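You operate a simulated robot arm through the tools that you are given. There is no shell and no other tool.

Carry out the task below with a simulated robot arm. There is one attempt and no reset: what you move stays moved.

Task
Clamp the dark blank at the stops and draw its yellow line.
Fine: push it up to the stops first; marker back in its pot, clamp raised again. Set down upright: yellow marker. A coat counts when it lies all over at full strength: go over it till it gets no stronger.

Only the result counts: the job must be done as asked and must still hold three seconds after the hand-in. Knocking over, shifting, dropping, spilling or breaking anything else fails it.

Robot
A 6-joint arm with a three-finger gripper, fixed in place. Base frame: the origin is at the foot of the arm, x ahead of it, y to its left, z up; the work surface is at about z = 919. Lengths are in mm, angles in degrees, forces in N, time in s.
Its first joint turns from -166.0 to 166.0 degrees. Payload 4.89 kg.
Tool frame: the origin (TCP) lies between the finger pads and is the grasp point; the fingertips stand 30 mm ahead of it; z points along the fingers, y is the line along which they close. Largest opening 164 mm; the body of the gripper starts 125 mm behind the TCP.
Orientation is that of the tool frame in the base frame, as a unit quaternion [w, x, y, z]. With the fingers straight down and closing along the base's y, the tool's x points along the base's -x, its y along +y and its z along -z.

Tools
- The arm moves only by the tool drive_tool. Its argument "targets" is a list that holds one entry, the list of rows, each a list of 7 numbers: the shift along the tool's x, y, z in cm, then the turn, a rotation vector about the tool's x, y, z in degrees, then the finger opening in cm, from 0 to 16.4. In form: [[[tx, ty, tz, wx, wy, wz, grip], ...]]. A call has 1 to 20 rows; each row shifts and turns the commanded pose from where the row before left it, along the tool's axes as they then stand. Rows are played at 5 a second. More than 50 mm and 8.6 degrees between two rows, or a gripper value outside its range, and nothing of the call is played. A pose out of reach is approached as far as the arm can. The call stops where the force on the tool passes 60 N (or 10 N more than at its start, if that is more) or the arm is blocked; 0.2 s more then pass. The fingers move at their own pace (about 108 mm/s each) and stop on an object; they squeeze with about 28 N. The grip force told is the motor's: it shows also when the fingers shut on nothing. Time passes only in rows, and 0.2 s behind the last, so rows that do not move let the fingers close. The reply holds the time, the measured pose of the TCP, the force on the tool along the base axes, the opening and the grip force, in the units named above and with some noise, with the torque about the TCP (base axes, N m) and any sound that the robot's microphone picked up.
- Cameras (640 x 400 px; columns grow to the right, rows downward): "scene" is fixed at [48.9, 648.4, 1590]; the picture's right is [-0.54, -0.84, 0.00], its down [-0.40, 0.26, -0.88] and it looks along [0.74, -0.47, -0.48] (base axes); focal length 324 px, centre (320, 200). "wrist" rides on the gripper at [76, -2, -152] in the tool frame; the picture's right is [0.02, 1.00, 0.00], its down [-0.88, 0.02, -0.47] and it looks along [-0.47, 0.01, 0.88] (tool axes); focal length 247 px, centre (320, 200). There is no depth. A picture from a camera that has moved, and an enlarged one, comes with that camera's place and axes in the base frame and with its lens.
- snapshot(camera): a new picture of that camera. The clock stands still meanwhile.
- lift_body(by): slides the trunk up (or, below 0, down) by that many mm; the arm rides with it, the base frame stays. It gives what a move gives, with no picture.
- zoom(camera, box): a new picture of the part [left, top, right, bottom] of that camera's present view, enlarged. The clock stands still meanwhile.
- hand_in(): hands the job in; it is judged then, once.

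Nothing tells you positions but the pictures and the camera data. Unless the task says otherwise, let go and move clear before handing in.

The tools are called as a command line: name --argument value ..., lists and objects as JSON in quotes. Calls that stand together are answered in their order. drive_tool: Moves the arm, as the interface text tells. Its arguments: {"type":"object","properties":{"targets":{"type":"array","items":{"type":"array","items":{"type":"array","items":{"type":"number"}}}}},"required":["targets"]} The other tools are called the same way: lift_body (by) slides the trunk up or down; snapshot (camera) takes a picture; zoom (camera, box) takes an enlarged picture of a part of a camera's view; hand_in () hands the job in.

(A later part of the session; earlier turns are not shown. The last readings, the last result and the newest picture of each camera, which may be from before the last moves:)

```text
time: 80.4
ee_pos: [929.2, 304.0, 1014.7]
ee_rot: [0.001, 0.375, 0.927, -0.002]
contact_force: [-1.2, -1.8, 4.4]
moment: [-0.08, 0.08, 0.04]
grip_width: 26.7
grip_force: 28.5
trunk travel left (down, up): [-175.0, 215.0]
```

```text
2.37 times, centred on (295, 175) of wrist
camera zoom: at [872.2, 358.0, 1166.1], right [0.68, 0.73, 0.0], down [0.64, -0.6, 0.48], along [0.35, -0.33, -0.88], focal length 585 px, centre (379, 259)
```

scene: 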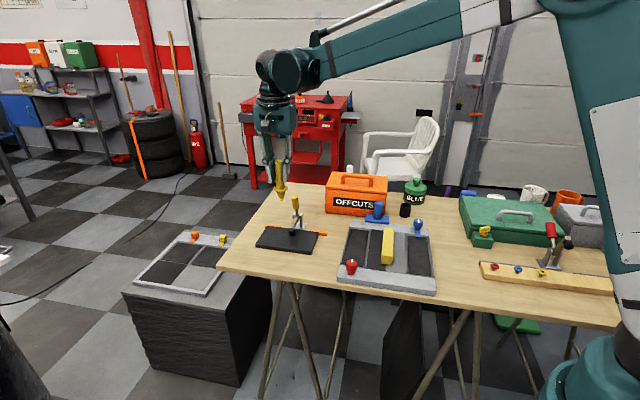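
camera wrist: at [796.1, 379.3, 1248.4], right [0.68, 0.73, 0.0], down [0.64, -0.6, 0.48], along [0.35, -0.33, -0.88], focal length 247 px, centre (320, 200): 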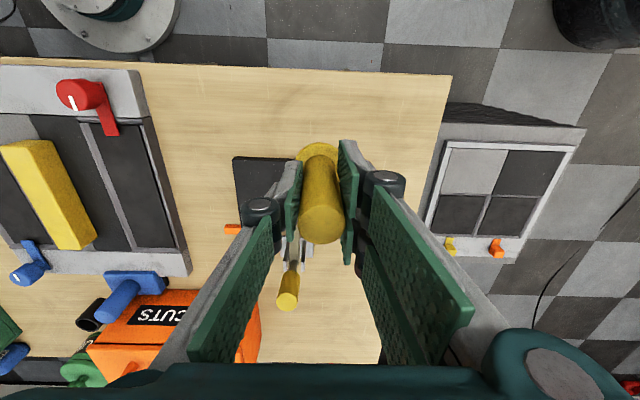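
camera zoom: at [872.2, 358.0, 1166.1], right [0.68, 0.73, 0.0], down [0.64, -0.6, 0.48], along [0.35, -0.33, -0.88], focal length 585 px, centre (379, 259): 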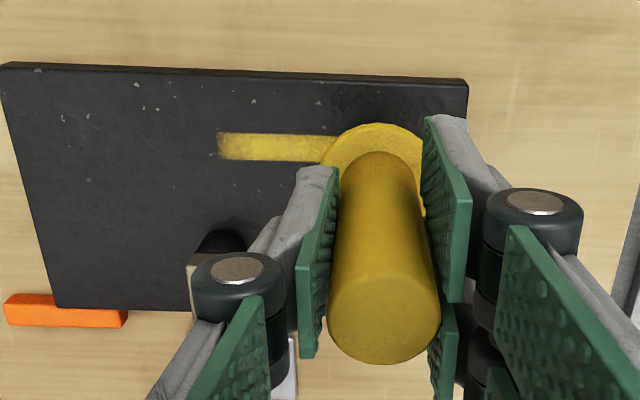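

The band follows the stroke and stays within a clean strip. I'll stroke back the other way past the starting point towards the far end.

drive_tool --targets '[[[0, 0, 0.05, 0, 0, 0, 1.2], [0, -1, 0, 0, 0, 0, 1.2], [0, -1, 0, 0, 0, 0, 1.2], [0, -1, 0, 0, 0, 0, 1.2], [0, -1, 0, 0, 0, 0, 1.2], [0, -1, 0, 0, 0, 0, 1.2], [0, -1, 0, 0, 0, 0, 1.2], [0, -1, 0, 0, 0, 0, 1.2], [0, -1, 0, 0, 0, 0, 1.2], [0, -1, 0, 0, 0, 0, 1.2], [0, -1, 0, 0, 0, 0, 1.2], [0, 0, 0, 0, 0, 0, 1.2]]]'

zoom --camera "scene" --box '[250, 210, 320, 260]'

zoom --camera "wrist" --box '[200, 100, 470, 250]'

```text
time: 83.0
ee_pos: [859.4, 231.3, 1013.5]
ee_rot: [0.003, 0.376, 0.927, -0.001]
contact_force: [2.0, 1.5, 11.8]
moment: [0.09, -0.21, 0.0]
grip_width: 26.7
grip_force: 28.1
trunk travel left (down, up): [-175.0, 215.0]
```

```text
8.00 times, centred on (285, 235) of scene
camera zoom: at [48.9, 648.4, 1590.0], right [-0.54, -0.84, 0.0], down [-0.4, 0.26, -0.88], along [0.74, -0.47, -0.48], focal length 2596 px, centre (600, -80)
```

zoom: 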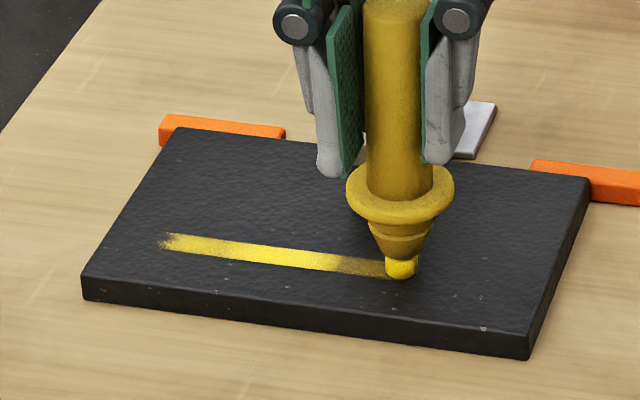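

```text
2.37 times, centred on (335, 175) of wrist
camera zoom: at [802.4, 285.2, 1165.4], right [0.68, 0.73, 0.0], down [0.64, -0.6, 0.48], along [0.35, -0.33, -0.88], focal length 585 px, centre (284, 259)
```

zoom: 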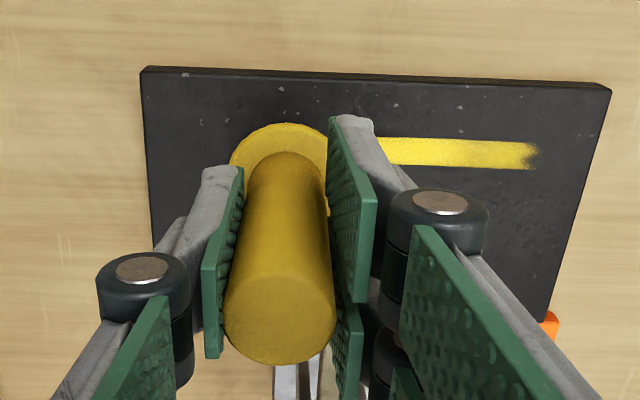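

The line is building. I'll continue to the near-left end, past where a symmetric line would end, to see whether the paint stops there.

drive_tool --targets '[[[0, -1, 0, 0, 0, 0, 1.2], [0, -1, 0, 0, 0, 0, 1.2], [0, -1, 0, 0, 0, 0, 1.2], [0, 0, 0, 0, 0, 0, 1.2]]]'

zoom --camera "scene" --box '[250, 210, 320, 260]'

zoom --camera "wrist" --box '[200, 100, 470, 250]'

```text
time: 84.0
ee_pos: [839.3, 210.5, 1013.0]
ee_rot: [0.002, 0.375, 0.927, -0.002]
contact_force: [0.1, 1.9, 12.2]
moment: [0.08, -0.05, -0.05]
grip_width: 26.6
grip_force: 28.0
trunk travel left (down, up): [-175.0, 215.0]
```

```text
8.00 times, centred on (285, 235) of scene
camera zoom: at [48.9, 648.4, 1590.0], right [-0.54, -0.84, 0.0], down [-0.4, 0.26, -0.88], along [0.74, -0.47, -0.48], focal length 2596 px, centre (600, -80)
```

zoom: 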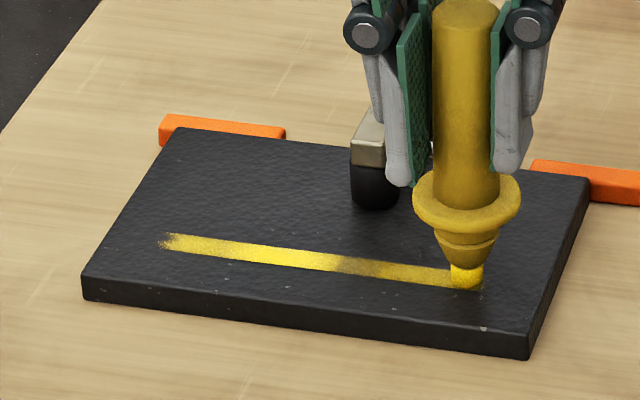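

```text
2.37 times, centred on (335, 175) of wrist
camera zoom: at [782.1, 264.4, 1164.9], right [0.68, 0.73, 0.0], down [0.64, -0.6, 0.48], along [0.35, -0.33, -0.88], focal length 585 px, centre (284, 259)
```

zoom: 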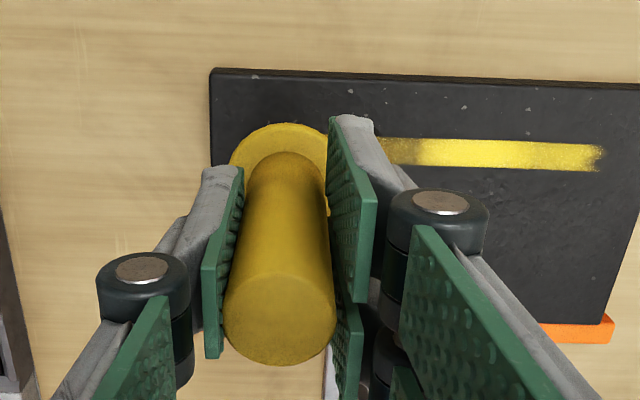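

The paint still follows the tip here. I'll go a little further to find the end.

drive_tool --targets '[[[0, -0.5, 0, 0, 0, 0, 1.2], [0, -0.5, 0, 0, 0, 0, 1.2], [0, 0, 0, 0, 0, 0, 1.2]]]'

zoom --camera "scene" --box '[280, 225, 320, 260]'

drive_tool --targets '[[[0, 1, 0, 0, 0, 0, 1.2], [0, 1, 0, 0, 0, 0, 1.2], [0, 1, 0, 0, 0, 0, 1.2], [0, 1, 0, 0, 0, 0, 1.2], [0, 0, 0, 0, 0, 0, 1.2]]]'

zoom --camera "scene" --box '[250, 210, 320, 260]'

zoom --camera "wrist" --box '[200, 100, 470, 250]'

```text
time: 84.8
ee_pos: [830.8, 205.0, 1012.7]
ee_rot: [0.002, 0.375, 0.927, -0.001]
contact_force: [-1.0, -1.3, 4.7]
moment: [-0.09, 0.05, 0.01]
grip_width: 26.4
grip_force: 27.4
trunk travel left (down, up): [-175.0, 215.0]
```

```text
11.43 times, centred on (300, 242) of scene
camera zoom: at [48.9, 648.4, 1590.0], right [-0.54, -0.84, 0.0], down [-0.4, 0.26, -0.88], along [0.74, -0.47, -0.48], focal length 3708 px, centre (549, -286)
```

zoom: 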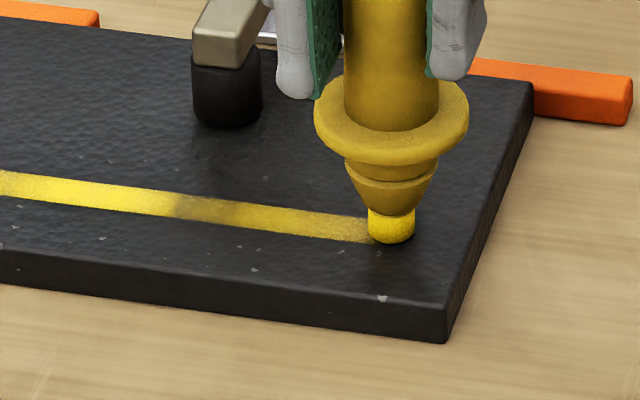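

```text
time: 86.0
ee_pos: [859.3, 231.8, 1011.8]
ee_rot: [0.002, 0.375, 0.927, -0.001]
contact_force: [-2.6, -6.8, 29.4]
moment: [-0.68, 0.23, -0.06]
grip_width: 26.3
grip_force: 27.7
trunk travel left (down, up): [-175.0, 215.0]
```

```text
8.00 times, centred on (285, 235) of scene
camera zoom: at [48.9, 648.4, 1590.0], right [-0.54, -0.84, 0.0], down [-0.4, 0.26, -0.88], along [0.74, -0.47, -0.48], focal length 2596 px, centre (600, -80)
```

zoom: 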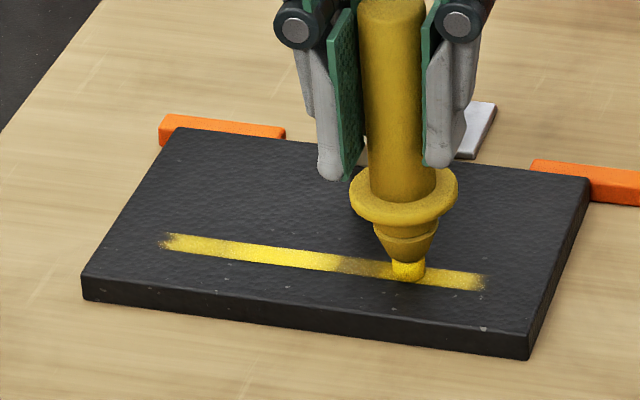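

```text
2.37 times, centred on (335, 175) of wrist
camera zoom: at [801.7, 285.2, 1164.0], right [0.68, 0.73, 0.0], down [0.64, -0.6, 0.48], along [0.35, -0.33, -0.88], focal length 585 px, centre (284, 259)
```

zoom: 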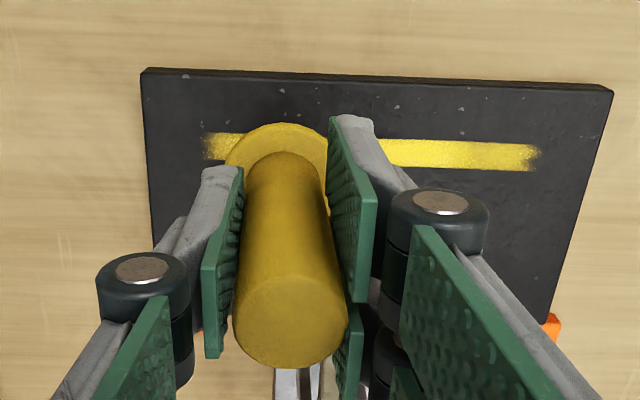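

The painted strip is bounded, about 13 mm wide around n = 453 and from l ≈ 731 to 878, so the line is found. I'll now go over it in slow full-length passes with small sideways offsets.

drive_tool --targets '[[[-0.25, 0, 0, 0, 0, 0, 1.2], [0, 1, 0, 0, 0, 0, 1.2], [0, 1, 0, 0, 0, 0, 1.2], [0, 1, 0, 0, 0, 0, 1.2], [0, 1, 0, 0, 0, 0, 1.2], [0, 1, 0, 0, 0, 0, 1.2], [0, 1, 0, 0, 0, 0, 1.2], [0, 1, 0, 0, 0, 0, 1.2], [0, 1, 0, 0, 0, 0, 1.2], [0, 1, 0, 0, 0, 0, 1.2], [0, 1, 0, 0, 0, 0, 1.2], [0, 1, 0, 0, 0, 0, 1.2], [0, 0.8, 0, 0, 0, 0, 1.2], [0, 0, 0, 0, 0, 0, 1.2]]]'

zoom --camera "scene" --box '[250, 210, 320, 260]'

zoom --camera "wrist" --box '[130, 100, 430, 260]'

```text
time: 89.0
ee_pos: [942.9, 315.9, 1012.8]
ee_rot: [0.001, 0.375, 0.927, -0.001]
contact_force: [0.4, -0.1, -0.5]
moment: [0.03, 0.03, -0.01]
grip_width: 26.1
grip_force: 28.5
trunk travel left (down, up): [-175.0, 215.0]
```

```text
8.00 times, centred on (285, 235) of scene
camera zoom: at [48.9, 648.4, 1590.0], right [-0.54, -0.84, 0.0], down [-0.4, 0.26, -0.88], along [0.74, -0.47, -0.48], focal length 2596 px, centre (600, -80)
```

zoom: 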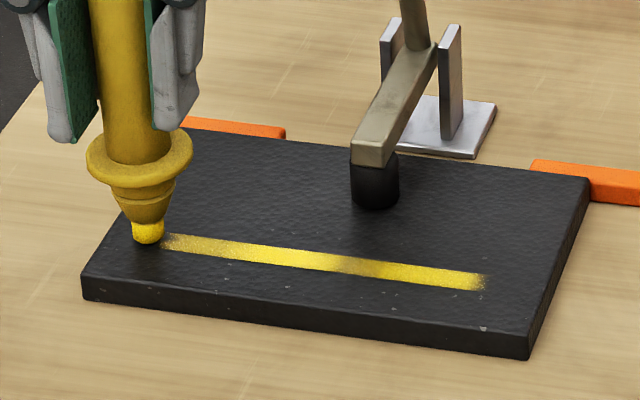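

```text
2.13 times, centred on (280, 180) of wrist
camera zoom: at [886.1, 368.4, 1165.2], right [0.68, 0.73, 0.0], down [0.64, -0.6, 0.48], along [0.35, -0.33, -0.88], focal length 527 px, centre (405, 243)
```

zoom: 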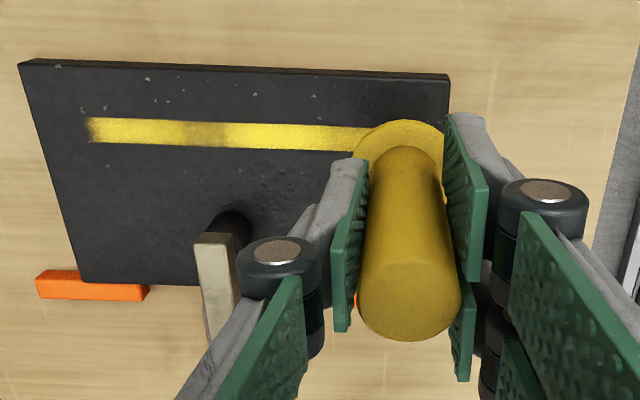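

The tip is now past the line's end and nothing is painted beyond, so that's its bound. Contact is light at this end, so I'll press slightly more and go back over the whole length.

drive_tool --targets '[[[0.4, -0.4, 0, 0, 0, 0, 1.2], [0, 0, 0.1, 0, 0, 0, 1.2], [0, 0, 0, 0, 0, 0, 1.2]]]'

drive_tool --targets '[[[0, 0, 0.05, 0, 0, 0, 1.2], [0, -0.8, 0, 0, 0, 0, 1.2], [0, -0.8, 0, 0, 0, 0, 1.2], [0, -0.8, 0, 0, 0, 0, 1.2], [0, -0.8, 0, 0, 0, 0, 1.2], [0, -0.8, 0, 0, 0, 0, 1.2], [0, -0.8, 0, 0, 0, 0, 1.2], [0, -0.8, 0, 0, 0, 0, 1.2], [0, -0.8, 0, 0, 0, 0, 1.2], [0, -0.8, 0, 0, 0, 0, 1.2], [0, -0.8, 0, 0, 0, 0, 1.2], [0, -0.8, 0, 0, 0, 0, 1.2], [0, -0.8, 0, 0, 0, 0, 1.2], [0, -0.8, 0, 0, 0, 0, 1.2], [0, -0.8, 0, 0, 0, 0, 1.2], [0, -0.8, 0, 0, 0, 0, 1.2], [0, -0.8, 0, 0, 0, 0, 1.2], [0, -0.8, 0, 0, 0, 0, 1.2], [0, -0.8, 0, 0, 0, 0, 1.2], [0, 0, 0, 0, 0, 0, 1.2]]]'

zoom --camera "scene" --box '[250, 210, 320, 260]'

zoom --camera "wrist" --box '[200, 100, 500, 260]'

```text
time: 89.8
ee_pos: [935.6, 315.2, 1012.3]
ee_rot: [0.002, 0.375, 0.927, -0.001]
contact_force: [-0.5, 0.7, 0.0]
moment: [-0.02, -0.02, -0.04]
grip_width: 26.4
grip_force: 27.7
trunk travel left (down, up): [-175.0, 215.0]
```

```text
time: 94.0
ee_pos: [836.3, 210.2, 1010.7]
ee_rot: [0.001, 0.375, 0.927, -0.001]
contact_force: [-1.6, -0.4, 1.7]
moment: [-0.02, 0.07, 0.0]
grip_width: 26.1
grip_force: 27.5
trunk travel left (down, up): [-175.0, 215.0]
```

```text
8.00 times, centred on (285, 235) of scene
camera zoom: at [48.9, 648.4, 1590.0], right [-0.54, -0.84, 0.0], down [-0.4, 0.26, -0.88], along [0.74, -0.47, -0.48], focal length 2596 px, centre (600, -80)
```

zoom: 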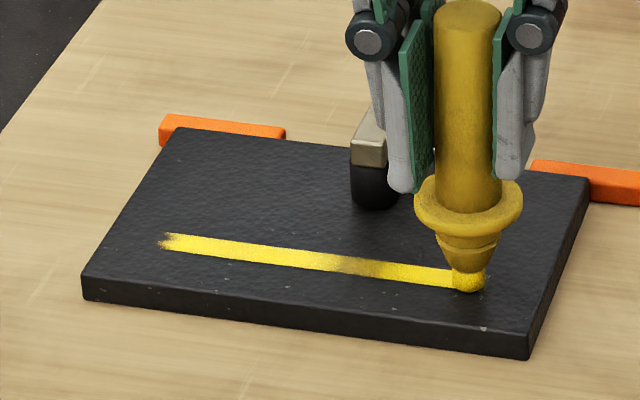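

```text
2.13 times, centred on (350, 180) of wrist
camera zoom: at [779.7, 264.9, 1163.4], right [0.68, 0.73, 0.0], down [0.64, -0.6, 0.48], along [0.35, -0.33, -0.88], focal length 527 px, centre (256, 243)
```

zoom: 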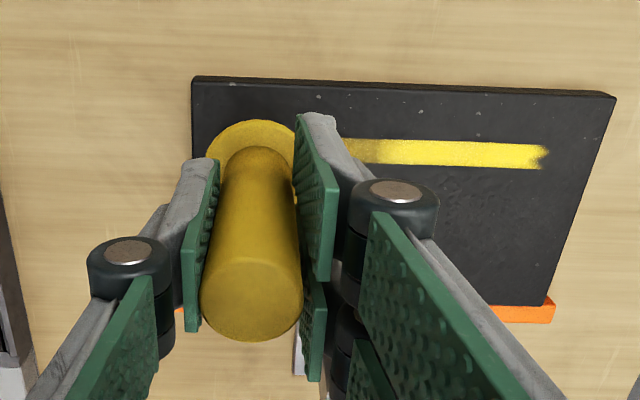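

The line is getting strong, except for a weaker patch near the middle and the far end. Contact is light, so I'll press down a little and check the force.

drive_tool --targets '[[[-0.15, -0.8, 0, 0, 0, 0, 1.2], [0, 0, 0.1, 0, 0, 0, 1.2], [0, 0, 0, 0, 0, 0, 1.2]]]'

drive_tool --targets '[[[0, 0.8, 0, 0, 0, 0, 1.2], [0, 0.8, 0, 0, 0, 0, 1.2], [0, 0.8, 0, 0, 0, 0, 1.2], [0, 0.6, 0, 0, 0, 0, 1.2], [0, 0.6, 0, 0, 0, 0, 1.2], [0, 0.6, 0, 0, 0, 0, 1.2], [0, 0.6, 0, 0, 0, 0, 1.2], [0, 0.6, 0, 0, 0, 0, 1.2], [0, 0, 0, 0, 0, 0, 1.2]]]'

zoom --camera "scene" --box '[250, 210, 320, 260]'

```text
time: 94.8
ee_pos: [832.4, 205.1, 1009.6]
ee_rot: [0.002, 0.375, 0.927, -0.002]
contact_force: [2.3, -0.1, 12.6]
moment: [-0.07, -0.26, 0.01]
grip_width: 26.2
grip_force: 28.3
trunk travel left (down, up): [-175.0, 215.0]
```

```text
time: 96.8
ee_pos: [868.4, 244.1, 1010.7]
ee_rot: [0.002, 0.376, 0.927, -0.002]
contact_force: [-0.6, -1.9, 9.4]
moment: [-0.17, 0.06, 0.01]
grip_width: 26.4
grip_force: 27.6
trunk travel left (down, up): [-175.0, 215.0]
```

```text
8.00 times, centred on (285, 235) of scene
camera zoom: at [48.9, 648.4, 1590.0], right [-0.54, -0.84, 0.0], down [-0.4, 0.26, -0.88], along [0.74, -0.47, -0.48], focal length 2596 px, centre (600, -80)
```

zoom: 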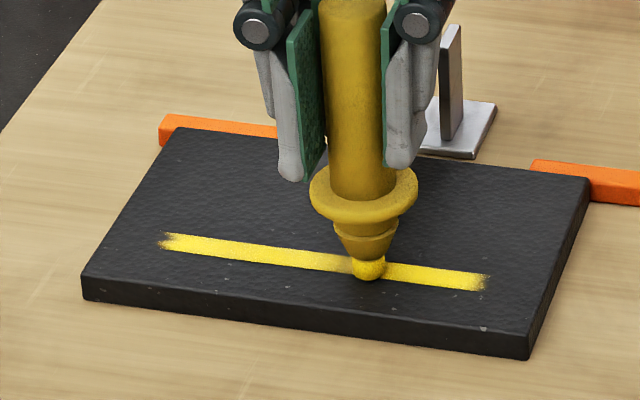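

Contact is steady now. I'll go slowly through the weak middle and on past the far end.

drive_tool --targets '[[[0, 0.4, 0, 0, 0, 0, 1.2], [0, 0.4, 0, 0, 0, 0, 1.2], [0, 0.4, 0, 0, 0, 0, 1.2], [0, 0.4, 0, 0, 0, 0, 1.2], [0, 0.4, 0, 0, 0, 0, 1.2], [-0.15, -0.8, 0, 0, 0, 0, 1.2], [0, -0.8, 0, 0, 0, 0, 1.2], [0, 0.6, 0, 0, 0, 0, 1.2], [0, 0.6, 0, 0, 0, 0, 1.2], [0, 0.6, 0, 0, 0, 0, 1.2], [0, 0.8, 0, 0, 0, 0, 1.2], [0, 0.8, 0, 0, 0, 0, 1.2], [0, 0.8, 0, 0, 0, 0, 1.2], [0, 0.8, 0, 0, 0, 0, 1.2], [0, 0.8, 0, 0, 0, 0, 1.2], [0, 0.8, 0, 0, 0, 0, 1.2], [0, 0, 0, 0, 0, 0, 1.2]]]'

zoom --camera "scene" --box '[250, 210, 320, 260]'

```text
time: 100.4
ee_pos: [919.1, 293.0, 1009.0]
ee_rot: [0.001, 0.376, 0.927, -0.002]
contact_force: [0.6, 0.0, -0.3]
moment: [-0.01, 0.0, -0.03]
grip_width: 26.3
grip_force: 28.3
trunk travel left (down, up): [-175.0, 215.0]
```

```text
8.00 times, centred on (285, 235) of scene
camera zoom: at [48.9, 648.4, 1590.0], right [-0.54, -0.84, 0.0], down [-0.4, 0.26, -0.88], along [0.74, -0.47, -0.48], focal length 2596 px, centre (600, -80)
```

zoom: 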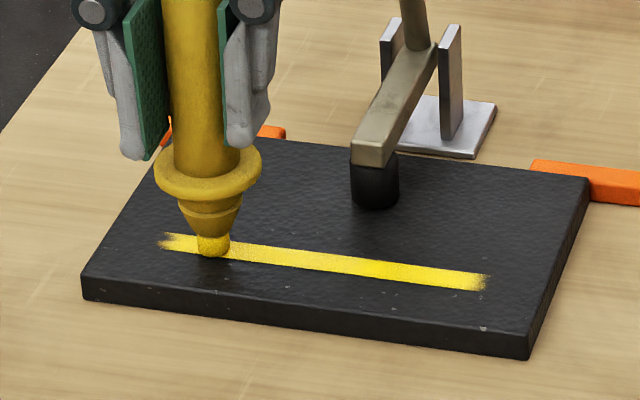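

The middle is solid now. I'll press down 1 mm more and scrub the far end.

drive_tool --targets '[[[0, 0, 0.1, 0, 0, 0, 1.2], [0, 0, 0.05, 0, 0, 0, 1.2], [0, 0, 0, 0, 0, 0, 1.2]]]'

drive_tool --targets '[[[0, 0.5, 0, 0, 0, 0, 1.2], [0, 0.5, 0, 0, 0, 0, 1.2], [0, 0.5, 0, 0, 0, 0, 1.2], [0, 0.4, 0, 0, 0, 0, 1.2], [0, 0.4, 0, 0, 0, 0, 1.2], [0, 0, 0, 0, 0, 0, 1.2]]]'

zoom --camera "scene" --box '[250, 210, 320, 260]'

```text
time: 101.2
ee_pos: [919.6, 292.8, 1009.4]
ee_rot: [0.002, 0.375, 0.927, -0.002]
contact_force: [-1.5, 0.1, 2.7]
moment: [-0.05, 0.07, 0.01]
grip_width: 26.4
grip_force: 28.1
trunk travel left (down, up): [-175.0, 215.0]
```

```text
time: 102.6
ee_pos: [935.8, 308.7, 1009.0]
ee_rot: [0.002, 0.375, 0.927, -0.001]
contact_force: [-1.9, -4.9, 19.6]
moment: [-0.44, 0.13, -0.01]
grip_width: 26.4
grip_force: 27.7
trunk travel left (down, up): [-175.0, 215.0]
```

```text
8.00 times, centred on (285, 235) of scene
camera zoom: at [48.9, 648.4, 1590.0], right [-0.54, -0.84, 0.0], down [-0.4, 0.26, -0.88], along [0.74, -0.47, -0.48], focal length 2596 px, centre (600, -80)
```

zoom: 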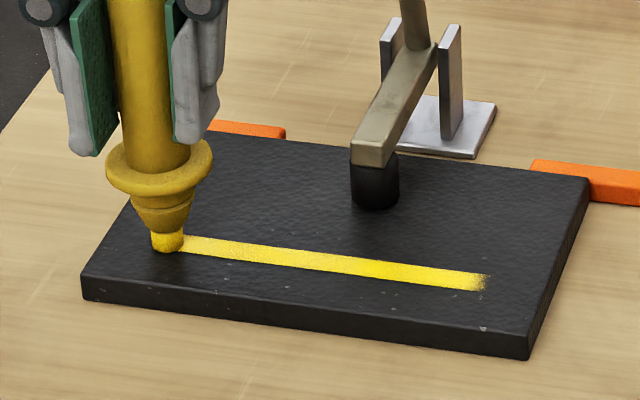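

Good pressure here. I'll scrub the end with small offsets, then make a full pass back.

drive_tool --targets '[[[0, 0.4, 0, 0, 0, 0, 1.2], [-0.3, 0, 0, 0, 0, 0, 1.2], [0, -0.6, 0, 0, 0, 0, 1.2], [0, 0.6, 0, 0, 0, 0, 1.2], [0.6, 0, 0, 0, 0, 0, 1.2], [0, -0.6, 0, 0, 0, 0, 1.2], [0, 0.6, 0, 0, 0, 0, 1.2], [-0.3, -0.6, 0, 0, 0, 0, 1.2], [0, -0.8, 0, 0, 0, 0, 1.2], [0, -0.8, 0, 0, 0, 0, 1.2], [0, -0.8, 0, 0, 0, 0, 1.2], [0, -0.8, 0, 0, 0, 0, 1.2], [0, 0, 0, 0, 0, 0, 1.2]]]'

zoom --camera "scene" --box '[250, 210, 320, 260]'

zoom --camera "wrist" --box '[200, 100, 500, 260]'

```text
time: 105.4
ee_pos: [910.8, 284.7, 1008.3]
ee_rot: [0.001, 0.375, 0.927, -0.001]
contact_force: [0.4, 0.5, -0.8]
moment: [-0.01, -0.03, 0.03]
grip_width: 26.2
grip_force: 28.0
trunk travel left (down, up): [-175.0, 215.0]
```

```text
8.00 times, centred on (285, 235) of scene
camera zoom: at [48.9, 648.4, 1590.0], right [-0.54, -0.84, 0.0], down [-0.4, 0.26, -0.88], along [0.74, -0.47, -0.48], focal length 2596 px, centre (600, -80)
```

zoom: 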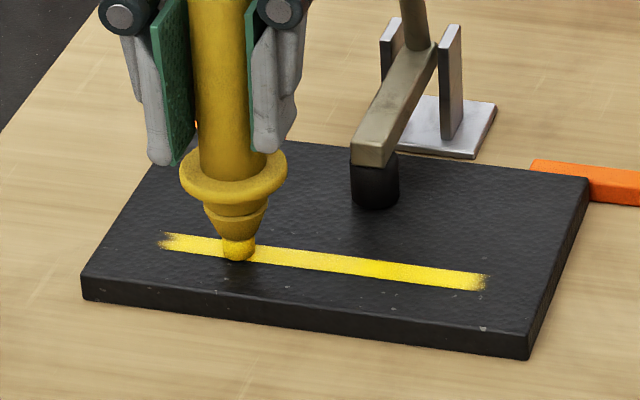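

```text
2.13 times, centred on (350, 180) of wrist
camera zoom: at [854.5, 338.0, 1160.9], right [0.68, 0.73, 0.0], down [0.64, -0.6, 0.48], along [0.35, -0.33, -0.88], focal length 527 px, centre (256, 243)
```

zoom: 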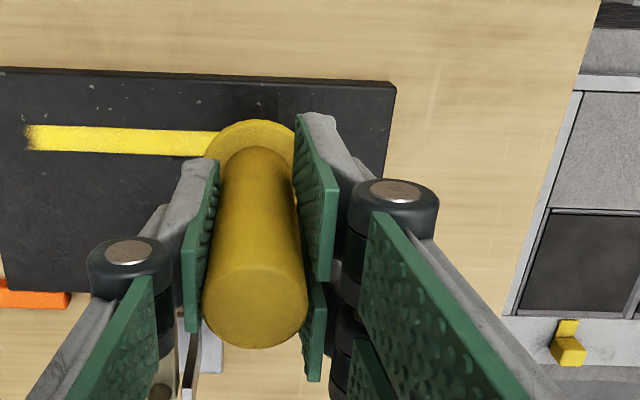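

The ends look ragged, which may just be the paint's edge texture. I'll make another full pressed pass to the near end and scrub there, then compare.

drive_tool --targets '[[[0, 0, 0.1, 0, 0, 0, 1.2], [0, 0, 0.05, 0, 0, 0, 1.2], [0, -0.8, 0, 0, 0, 0, 1.2], [0, -0.8, 0, 0, 0, 0, 1.2], [0, -0.8, 0, 0, 0, 0, 1.2], [0, -0.8, 0, 0, 0, 0, 1.2], [0, -0.8, 0, 0, 0, 0, 1.2], [0, -0.8, 0, 0, 0, 0, 1.2], [0, -0.8, 0, 0, 0, 0, 1.2], [0, -0.8, 0, 0, 0, 0, 1.2], [0, -0.8, 0, 0, 0, 0, 1.2], [0, -0.8, 0, 0, 0, 0, 1.2], [0, -0.8, 0, 0, 0, 0, 1.2], [0, -0.8, 0, 0, 0, 0, 1.2], [0, 0, 0, 0, 0, 0, 1.2]]]'

drive_tool --targets '[[[0, 0, 0.05, 0, 0, 0, 1.2], [0, -0.4, 0, 0, 0, 0, 1.2], [-0.3, 0, 0, 0, 0, 0, 1.2], [0, 0.6, 0, 0, 0, 0, 1.2], [0, -0.6, 0, 0, 0, 0, 1.2], [0.6, 0, 0, 0, 0, 0, 1.2], [0, 0.6, 0, 0, 0, 0, 1.2], [0, -0.6, 0, 0, 0, 0, 1.2], [-0.3, 0, 0, 0, 0, 0, 1.2], [0, 0, 0, 0, 0, 0, 1.2]]]'

zoom --camera "scene" --box '[250, 210, 320, 260]'

zoom --camera "wrist" --box '[200, 100, 500, 260]'

```text
time: 108.6
ee_pos: [844.9, 216.8, 1006.7]
ee_rot: [0.001, 0.375, 0.927, -0.001]
contact_force: [0.5, 0.0, 0.3]
moment: [-0.01, 0.05, -0.01]
grip_width: 26.0
grip_force: 28.0
trunk travel left (down, up): [-175.0, 215.0]
```

```text
time: 110.8
ee_pos: [843.5, 212.7, 1006.7]
ee_rot: [0.001, 0.376, 0.927, -0.001]
contact_force: [0.1, 0.0, -0.6]
moment: [-0.02, -0.01, -0.01]
grip_width: 26.2
grip_force: 27.7
trunk travel left (down, up): [-175.0, 215.0]
```

```text
8.00 times, centred on (285, 235) of scene
camera zoom: at [48.9, 648.4, 1590.0], right [-0.54, -0.84, 0.0], down [-0.4, 0.26, -0.88], along [0.74, -0.47, -0.48], focal length 2596 px, centre (600, -80)
```

zoom: 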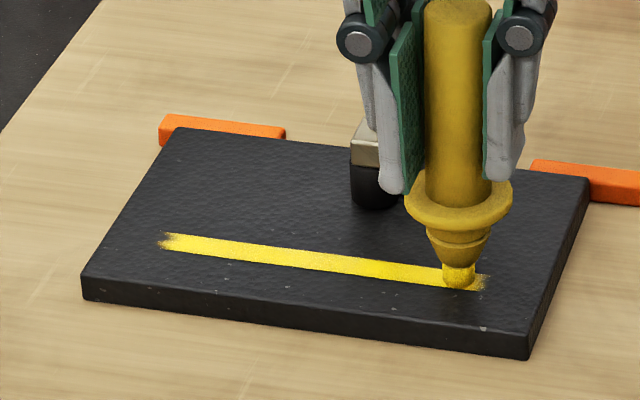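

```text
2.13 times, centred on (350, 180) of wrist
camera zoom: at [785.7, 266.0, 1159.6], right [0.68, 0.73, 0.0], down [0.64, -0.6, 0.48], along [0.35, -0.33, -0.88], focal length 527 px, centre (256, 243)
```

zoom: 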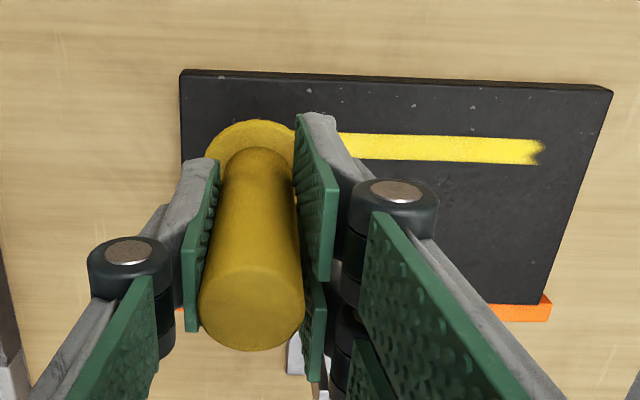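

I'm not quite at the end and contact is light. I'll press down until I feel it, then scrub through the end.

drive_tool --targets '[[[0, 0, 0.1, 0, 0, 0, 1.2], [0, 0, 0.05, 0, 0, 0, 1.2], [0, 0, 0, 0, 0, 0, 1.2]]]'

drive_tool --targets '[[[0, -0.4, 0, 0, 0, 0, 1.2], [0, -0.4, 0, 0, 0, 0, 1.2], [0, -0.5, 0, 0, 0, 0, 1.2], [-0.3, 0, 0, 0, 0, 0, 1.2], [0, 0.6, 0, 0, 0, 0, 1.2], [0, -0.6, 0, 0, 0, 0, 1.2], [0.6, 0, 0, 0, 0, 0, 1.2], [0, 0.6, 0, 0, 0, 0, 1.2], [0, -0.6, 0, 0, 0, 0, 1.2], [-0.3, 0, 0, 0, 0, 0, 1.2], [0, 0, 0, 0, 0, 0, 1.2]]]'

zoom --camera "scene" --box '[250, 210, 320, 260]'

```text
time: 111.6
ee_pos: [842.7, 213.0, 1006.5]
ee_rot: [0.002, 0.375, 0.927, -0.002]
contact_force: [2.0, -1.7, 22.1]
moment: [-0.21, -0.22, 0.04]
grip_width: 26.4
grip_force: 27.9
trunk travel left (down, up): [-175.0, 215.0]
```

```text
time: 114.0
ee_pos: [833.9, 203.3, 1006.4]
ee_rot: [0.002, 0.375, 0.927, -0.001]
contact_force: [-1.5, 0.6, 4.0]
moment: [-0.01, 0.12, -0.03]
grip_width: 26.1
grip_force: 28.0
trunk travel left (down, up): [-175.0, 215.0]
```

```text
8.00 times, centred on (285, 235) of scene
camera zoom: at [48.9, 648.4, 1590.0], right [-0.54, -0.84, 0.0], down [-0.4, 0.26, -0.88], along [0.74, -0.47, -0.48], focal length 2596 px, centre (600, -80)
```

zoom: 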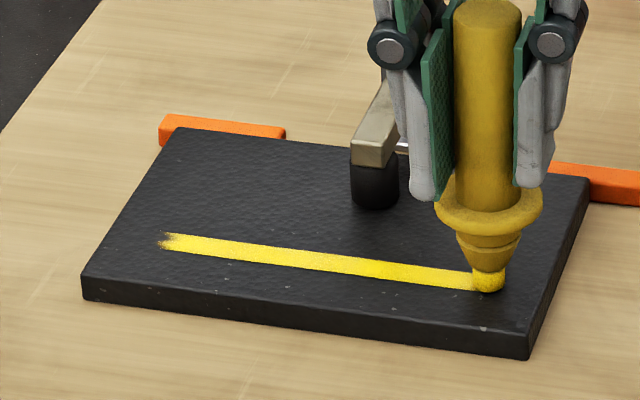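

Good. One more full pass to the far side with the tip shifted a little towards the stops.

drive_tool --targets '[[[-0.25, 0, 0.05, 0, 0, 0, 1.2], [0, 0.9, 0, 0, 0, 0, 1.2], [0, 0.9, 0, 0, 0, 0, 1.2], [0, 0.9, 0, 0, 0, 0, 1.2], [0, 0.9, 0, 0, 0, 0, 1.2], [0, 0.9, 0, 0, 0, 0, 1.2], [0, 0.9, 0.03, 0, 0, 0, 1.2], [0, 0.9, 0, 0, 0, 0, 1.2], [0, 0.9, 0.03, 0, 0, 0, 1.2], [0, 0.9, 0, 0, 0, 0, 1.2], [0, 0.9, 0.03, 0, 0, 0, 1.2], [0, 0.9, 0, 0, 0, 0, 1.2], [0, 0.9, 0.03, 0, 0, 0, 1.2], [0, 0.9, 0, 0, 0, 0, 1.2], [0, 0.9, 0.03, 0, 0, 0, 1.2], [0, 0.9, 0, 0, 0, 0, 1.2], [0, 0.9, 0.03, 0, 0, 0, 1.2], [0, 0, 0, 0, 0, 0, 1.2]]]'

zoom --camera "scene" --box '[250, 210, 320, 260]'

zoom --camera "wrist" --box '[130, 100, 430, 260]'

```text
time: 117.8
ee_pos: [935.3, 306.7, 1003.6]
ee_rot: [0.002, 0.376, 0.927, -0.001]
contact_force: [-4.0, -4.8, 26.2]
moment: [-0.46, 0.28, -0.03]
grip_width: 26.3
grip_force: 27.9
trunk travel left (down, up): [-175.0, 215.0]
```

```text
8.00 times, centred on (285, 235) of scene
camera zoom: at [48.9, 648.4, 1590.0], right [-0.54, -0.84, 0.0], down [-0.4, 0.26, -0.88], along [0.74, -0.47, -0.48], focal length 2596 px, centre (600, -80)
```

zoom: 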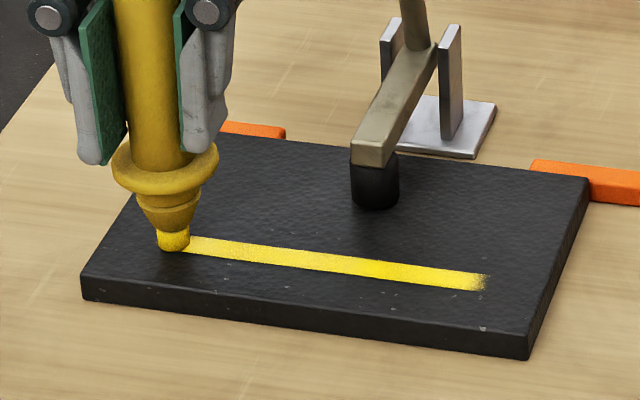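

```text
2.13 times, centred on (280, 180) of wrist
camera zoom: at [877.9, 359.4, 1155.4], right [0.68, 0.73, 0.0], down [0.64, -0.6, 0.48], along [0.35, -0.32, -0.88], focal length 527 px, centre (405, 243)
```

zoom: 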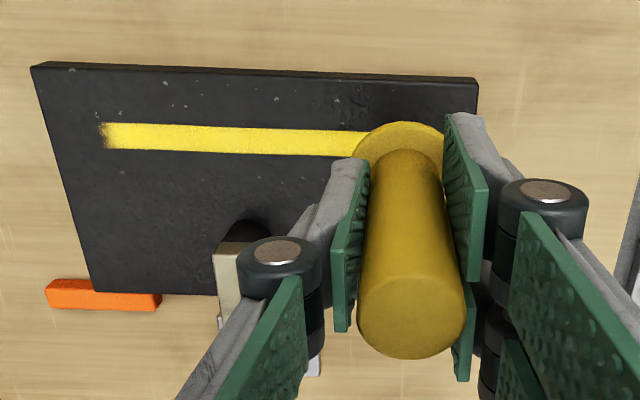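

Good contact. I'll scrub this end, then pass back with the tip shifted to the other edge.

drive_tool --targets '[[[0, 0.5, 0, 0, 0, 0, 1.2], [0, -0.8, 0, 0, 0, 0, 1.2], [0.25, 0.8, 0, 0, 0, 0, 1.2], [0, -0.8, 0, 0, 0, 0, 1.2], [0.25, 0.8, 0, 0, 0, 0, 1.2], [0, -0.8, 0, 0, 0, 0, 1.2], [0, 0.4, 0, 0, 0, 0, 1.2], [0, 0, 0, 0, 0, 0, 1.2]]]'

drive_tool --targets '[[[0, 0, 0.05, 0, 0, 0, 1.2], [0, -0.9, 0, 0, 0, 0, 1.2], [0, -0.9, 0, 0, 0, 0, 1.2], [0, -0.9, 0, 0, 0, 0, 1.2], [0, -0.9, 0, 0, 0, 0, 1.2], [0, -0.9, 0, 0, 0, 0, 1.2], [0, -0.9, 0, 0, 0, 0, 1.2], [0, -0.9, 0, 0, 0, 0, 1.2], [0, -0.9, 0, 0, 0, 0, 1.2], [0, -0.9, 0, 0, 0, 0, 1.2], [0, -0.9, 0, 0, 0, 0, 1.2], [0, -0.9, 0, 0, 0, 0, 1.2], [0, -0.9, 0, 0, 0, 0, 1.2], [0, -0.9, 0.03, 0, 0, 0, 1.2], [0, -0.9, 0, 0, 0, 0, 1.2], [0, -0.9, 0.03, 0, 0, 0, 1.2], [0, -0.9, 0, 0, 0, 0, 1.2], [0, 0, 0, 0, 0, 0, 1.2]]]'

zoom --camera "scene" --box '[250, 210, 320, 260]'

zoom --camera "wrist" --box '[200, 100, 500, 260]'

```text
time: 119.6
ee_pos: [930.5, 308.7, 1002.3]
ee_rot: [0.002, 0.375, 0.927, -0.002]
contact_force: [0.2, 0.4, -0.4]
moment: [-0.02, -0.04, -0.01]
grip_width: 26.5
grip_force: 27.8
trunk travel left (down, up): [-175.0, 215.0]
```

```text
time: 123.4
ee_pos: [834.6, 206.4, 1003.5]
ee_rot: [0.001, 0.376, 0.927, -0.001]
contact_force: [-0.3, 0.6, -0.8]
moment: [0.03, -0.03, 0.0]
grip_width: 26.3
grip_force: 27.9
trunk travel left (down, up): [-175.0, 215.0]
```

```text
8.00 times, centred on (285, 235) of scene
camera zoom: at [48.9, 648.4, 1590.0], right [-0.54, -0.84, 0.0], down [-0.4, 0.26, -0.88], along [0.74, -0.47, -0.48], focal length 2596 px, centre (600, -80)
```

zoom: 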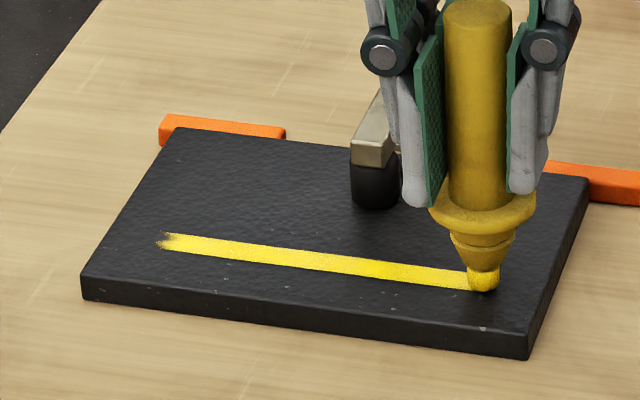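

```text
2.13 times, centred on (350, 180) of wrist
camera zoom: at [777.6, 259.6, 1155.6], right [0.68, 0.73, 0.0], down [0.64, -0.6, 0.48], along [0.35, -0.33, -0.88], focal length 527 px, centre (256, 243)
```

zoom: 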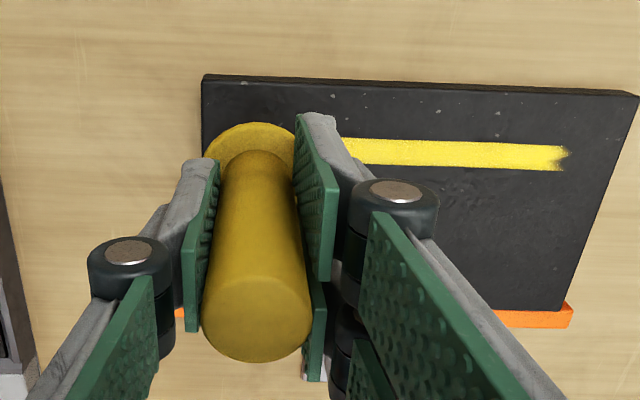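

The line looks even now. I'll lift off and look at it clearly from both cameras.

drive_tool --targets '[[[0, 0, -3, 0, 0, 0, 1.2], [0, -4, -3, 0, 0, 0, 1.2], [0, -4, -2, 0, 0, 0, 1.2], [0, -2, 0, 0, 0, 0, 1.2], [0, 0, 0, 0, 0, 0, 1.2]]]'

zoom --camera "scene" --box '[260, 220, 315, 260]'

snapshot --camera "wrist"

zoom --camera "wrist" --box '[340, 100, 520, 230]'

```text
time: 124.6
ee_pos: [764.3, 132.2, 1082.1]
ee_rot: [0.003, 0.375, 0.927, -0.002]
contact_force: [-1.1, -0.3, -0.3]
moment: [0.03, -0.15, -0.03]
grip_width: 26.1
grip_force: 28.0
trunk travel left (down, up): [-175.0, 215.0]
```

```text
10.00 times, centred on (288, 240) of scene
camera zoom: at [48.9, 648.4, 1590.0], right [-0.54, -0.84, 0.0], down [-0.4, 0.26, -0.88], along [0.74, -0.47, -0.48], focal length 3245 px, centre (645, -200)
```

zoom: 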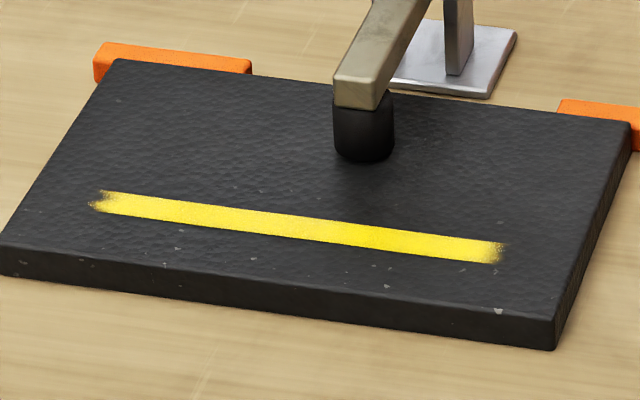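

```text
taken
camera wrist: at [707.3, 185.7, 1234.0], right [0.68, 0.73, 0.0], down [0.64, -0.6, 0.48], along [0.35, -0.33, -0.88], focal length 247 px, centre (320, 200)
```

wrist: 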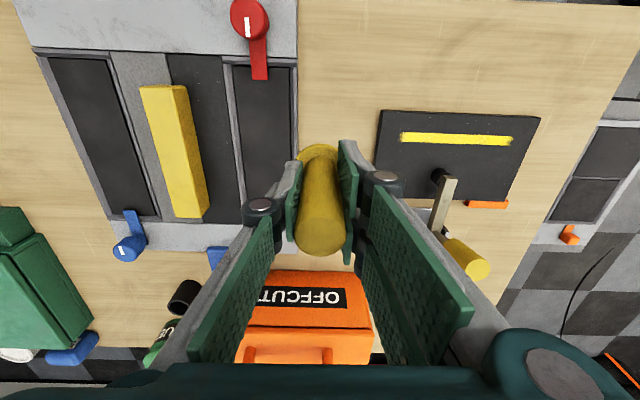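

```text
3.08 times, centred on (430, 165) of wrist
camera zoom: at [707.3, 185.7, 1234.0], right [0.68, 0.73, 0.0], down [0.64, -0.6, 0.48], along [0.35, -0.33, -0.88], focal length 760 px, centre (-18, 308)
```

zoom: 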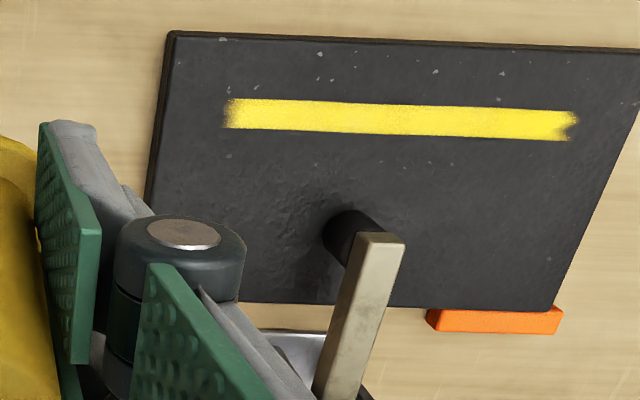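

The line is solid except for slightly ragged ends. I'll go back and scrub both ends with firm contact to see whether they get any stronger.

drive_tool --targets '[[[0, 4, 2, 0, 0, 0, 1.2], [0, 4, 2, 0, 0, 0, 1.2], [0, 2.5, 2, 0, 0, 0, 1.2], [0, 0, 1.7, 0, 0, 0, 1.2], [0, 0, 0.2, 0, 0, 0, 1.2], [0, 0, 0.1, 0, 0, 0, 1.2], [0, 0, 0, 0, 0, 0, 1.2]]]'

zoom --camera "scene" --box '[270, 220, 325, 260]'

```text
time: 126.2
ee_pos: [834.7, 209.9, 1003.0]
ee_rot: [0.0, 0.375, 0.927, -0.002]
contact_force: [-0.4, -0.3, 1.4]
moment: [-0.02, 0.05, 0.0]
grip_width: 26.2
grip_force: 27.6
trunk travel left (down, up): [-175.0, 215.0]
```

```text
10.00 times, centred on (298, 240) of scene
camera zoom: at [48.9, 648.4, 1590.0], right [-0.54, -0.84, 0.0], down [-0.4, 0.26, -0.88], along [0.74, -0.47, -0.48], focal length 3245 px, centre (545, -200)
```

zoom: 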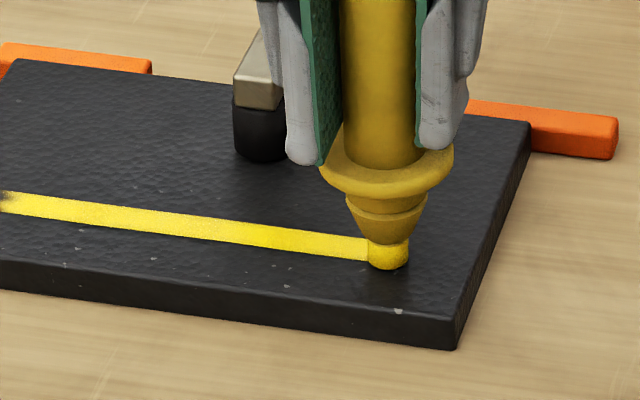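

I'll add pressure and scrub this end slowly.

drive_tool --targets '[[[0, 0, 0.08, 0, 0, 0, 1.2], [0, 0.4, 0, 0, 0, 0, 1.2], [0, -0.4, 0, 0, 0, 0, 1.2], [0, -0.4, 0, 0, 0, 0, 1.2], [-0.3, 0, 0, 0, 0, 0, 1.2], [0, 0.4, 0, 0, 0, 0, 1.2], [0, 0.4, 0, 0, 0, 0, 1.2], [0.3, 0, 0.03, 0, 0, 0, 1.2], [0.3, 0, 0, 0, 0, 0, 1.2], [0, -0.4, 0, 0, 0, 0, 1.2], [0, -0.4, 0, 0, 0, 0, 1.2], [-0.3, 0, 0.02, 0, 0, 0, 1.2], [0, 0.4, 0, 0, 0, 0, 1.2], [0, -0.4, 0, 0, 0, 0, 1.2], [0, 0.4, 0, 0, 0, 0, 1.2], [0, 0, 0, 0, 0, 0, 1.2]]]'

drive_tool --targets '[[[0, 0.8, 0.05, 0, 0, 0, 1.2], [0, 0.9, 0, 0, 0, 0, 1.2], [0, 0.9, 0, 0, 0, 0, 1.2], [0, 0.9, 0.03, 0, 0, 0, 1.2], [0, 0.9, 0, 0, 0, 0, 1.2], [0, 0.9, 0, 0, 0, 0, 1.2], [0, 0.9, 0.03, 0, 0, 0, 1.2], [0, 0.9, 0, 0, 0, 0, 1.2], [0, 0.9, 0, 0, 0, 0, 1.2], [0, 0.9, 0.03, 0, 0, 0, 1.2], [0, 0.9, 0, 0, 0, 0, 1.2], [0, 0.9, 0, 0, 0, 0, 1.2], [0, 0.9, 0.03, 0, 0, 0, 1.2], [0, 0.9, 0, 0, 0, 0, 1.2], [0, 0.7, 0, 0, 0, 0, 1.2], [0, 0, 0, 0, 0, 0, 1.2]]]'

zoom --camera "scene" --box '[260, 220, 315, 260]'

```text
time: 129.6
ee_pos: [835.8, 210.0, 1002.0]
ee_rot: [0.002, 0.376, 0.927, -0.001]
contact_force: [0.2, 0.1, -0.5]
moment: [0.02, -0.04, -0.03]
grip_width: 26.5
grip_force: 28.1
trunk travel left (down, up): [-175.0, 215.0]
```

```text
time: 133.0
ee_pos: [926.5, 302.7, 1001.1]
ee_rot: [0.002, 0.375, 0.927, -0.001]
contact_force: [-3.0, -4.7, 22.9]
moment: [-0.44, 0.12, -0.06]
grip_width: 26.0
grip_force: 27.7
trunk travel left (down, up): [-175.0, 215.0]
```

```text
10.00 times, centred on (288, 240) of scene
camera zoom: at [48.9, 648.4, 1590.0], right [-0.54, -0.84, 0.0], down [-0.4, 0.26, -0.88], along [0.74, -0.47, -0.48], focal length 3245 px, centre (645, -200)
```

zoom: 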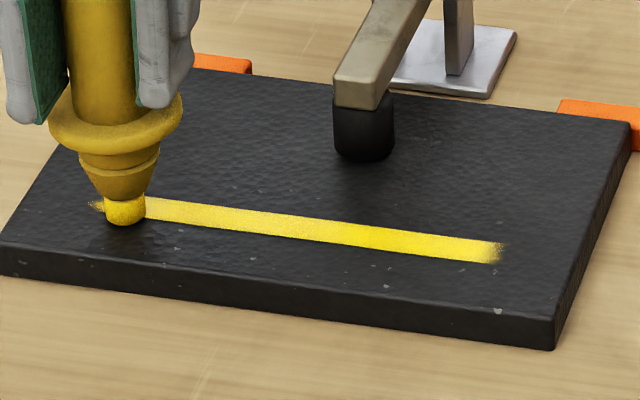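

Contact is firm here near the far end. I'll scrub it slowly.

drive_tool --targets '[[[0, 0.4, 0, 0, 0, 0, 1.2], [0, 0.4, 0, 0, 0, 0, 1.2], [0, 0.4, 0, 0, 0, 0, 1.2], [0, 0.3, 0, 0, 0, 0, 1.2], [-0.3, 0, 0, 0, 0, 0, 1.2], [0, -0.4, 0.03, 0, 0, 0, 1.2], [0, -0.4, 0, 0, 0, 0, 1.2], [0, 0.4, 0, 0, 0, 0, 1.2], [0, 0.4, 0, 0, 0, 0, 1.2], [0.3, 0, 0, 0, 0, 0, 1.2], [0, -0.4, 0.03, 0, 0, 0, 1.2], [0, 0.4, 0, 0, 0, 0, 1.2], [0.3, 0, 0, 0, 0, 0, 1.2], [0, -0.4, 0.03, 0, 0, 0, 1.2], [0, -0.4, 0, 0, 0, 0, 1.2], [0, 0.4, 0, 0, 0, 0, 1.2], [-0.3, 0.4, 0, 0, 0, 0, 1.2], [0, 0, 0, 0, 0, 0, 1.2]]]'

drive_tool --targets '[[[0, 0, -3, 0, 0, 0, 1.2], [0, 4, -3, 0, 0, 0, 1.2], [0, 0, 0, 0, 0, 0, 1.2]]]'

zoom --camera "scene" --box '[260, 220, 315, 260]'

zoom --camera "wrist" --box '[130, 80, 330, 220]'

```text
time: 136.8
ee_pos: [938.3, 315.5, 998.2]
ee_rot: [0.002, 0.376, 0.927, -0.002]
contact_force: [-2.4, 0.7, 7.0]
moment: [0.01, 0.16, 0.0]
grip_width: 26.2
grip_force: 28.2
trunk travel left (down, up): [-175.0, 215.0]
```

```text
time: 137.6
ee_pos: [964.9, 344.3, 1057.6]
ee_rot: [0.001, 0.376, 0.927, -0.001]
contact_force: [-0.4, 0.6, -0.3]
moment: [-0.02, -0.07, -0.05]
grip_width: 26.0
grip_force: 27.9
trunk travel left (down, up): [-175.0, 215.0]
```

```text
10.00 times, centred on (288, 240) of scene
camera zoom: at [48.9, 648.4, 1590.0], right [-0.54, -0.84, 0.0], down [-0.4, 0.26, -0.88], along [0.74, -0.47, -0.48], focal length 3245 px, centre (645, -200)
```

zoom: 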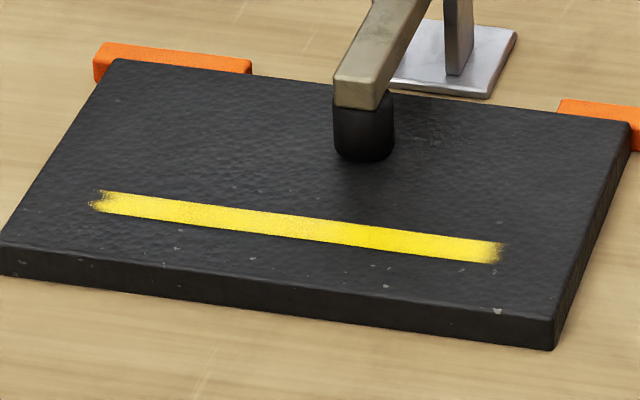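

```text
2.86 times, centred on (230, 150) of wrist
camera zoom: at [908.8, 397.8, 1209.5], right [0.68, 0.73, 0.0], down [0.65, -0.6, 0.48], along [0.35, -0.33, -0.88], focal length 706 px, centre (577, 343)
```

zoom: 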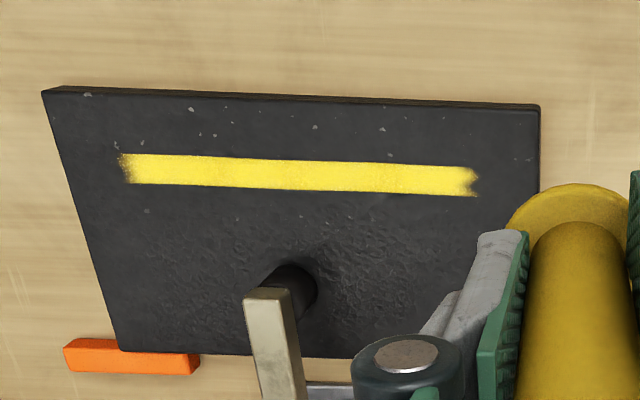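

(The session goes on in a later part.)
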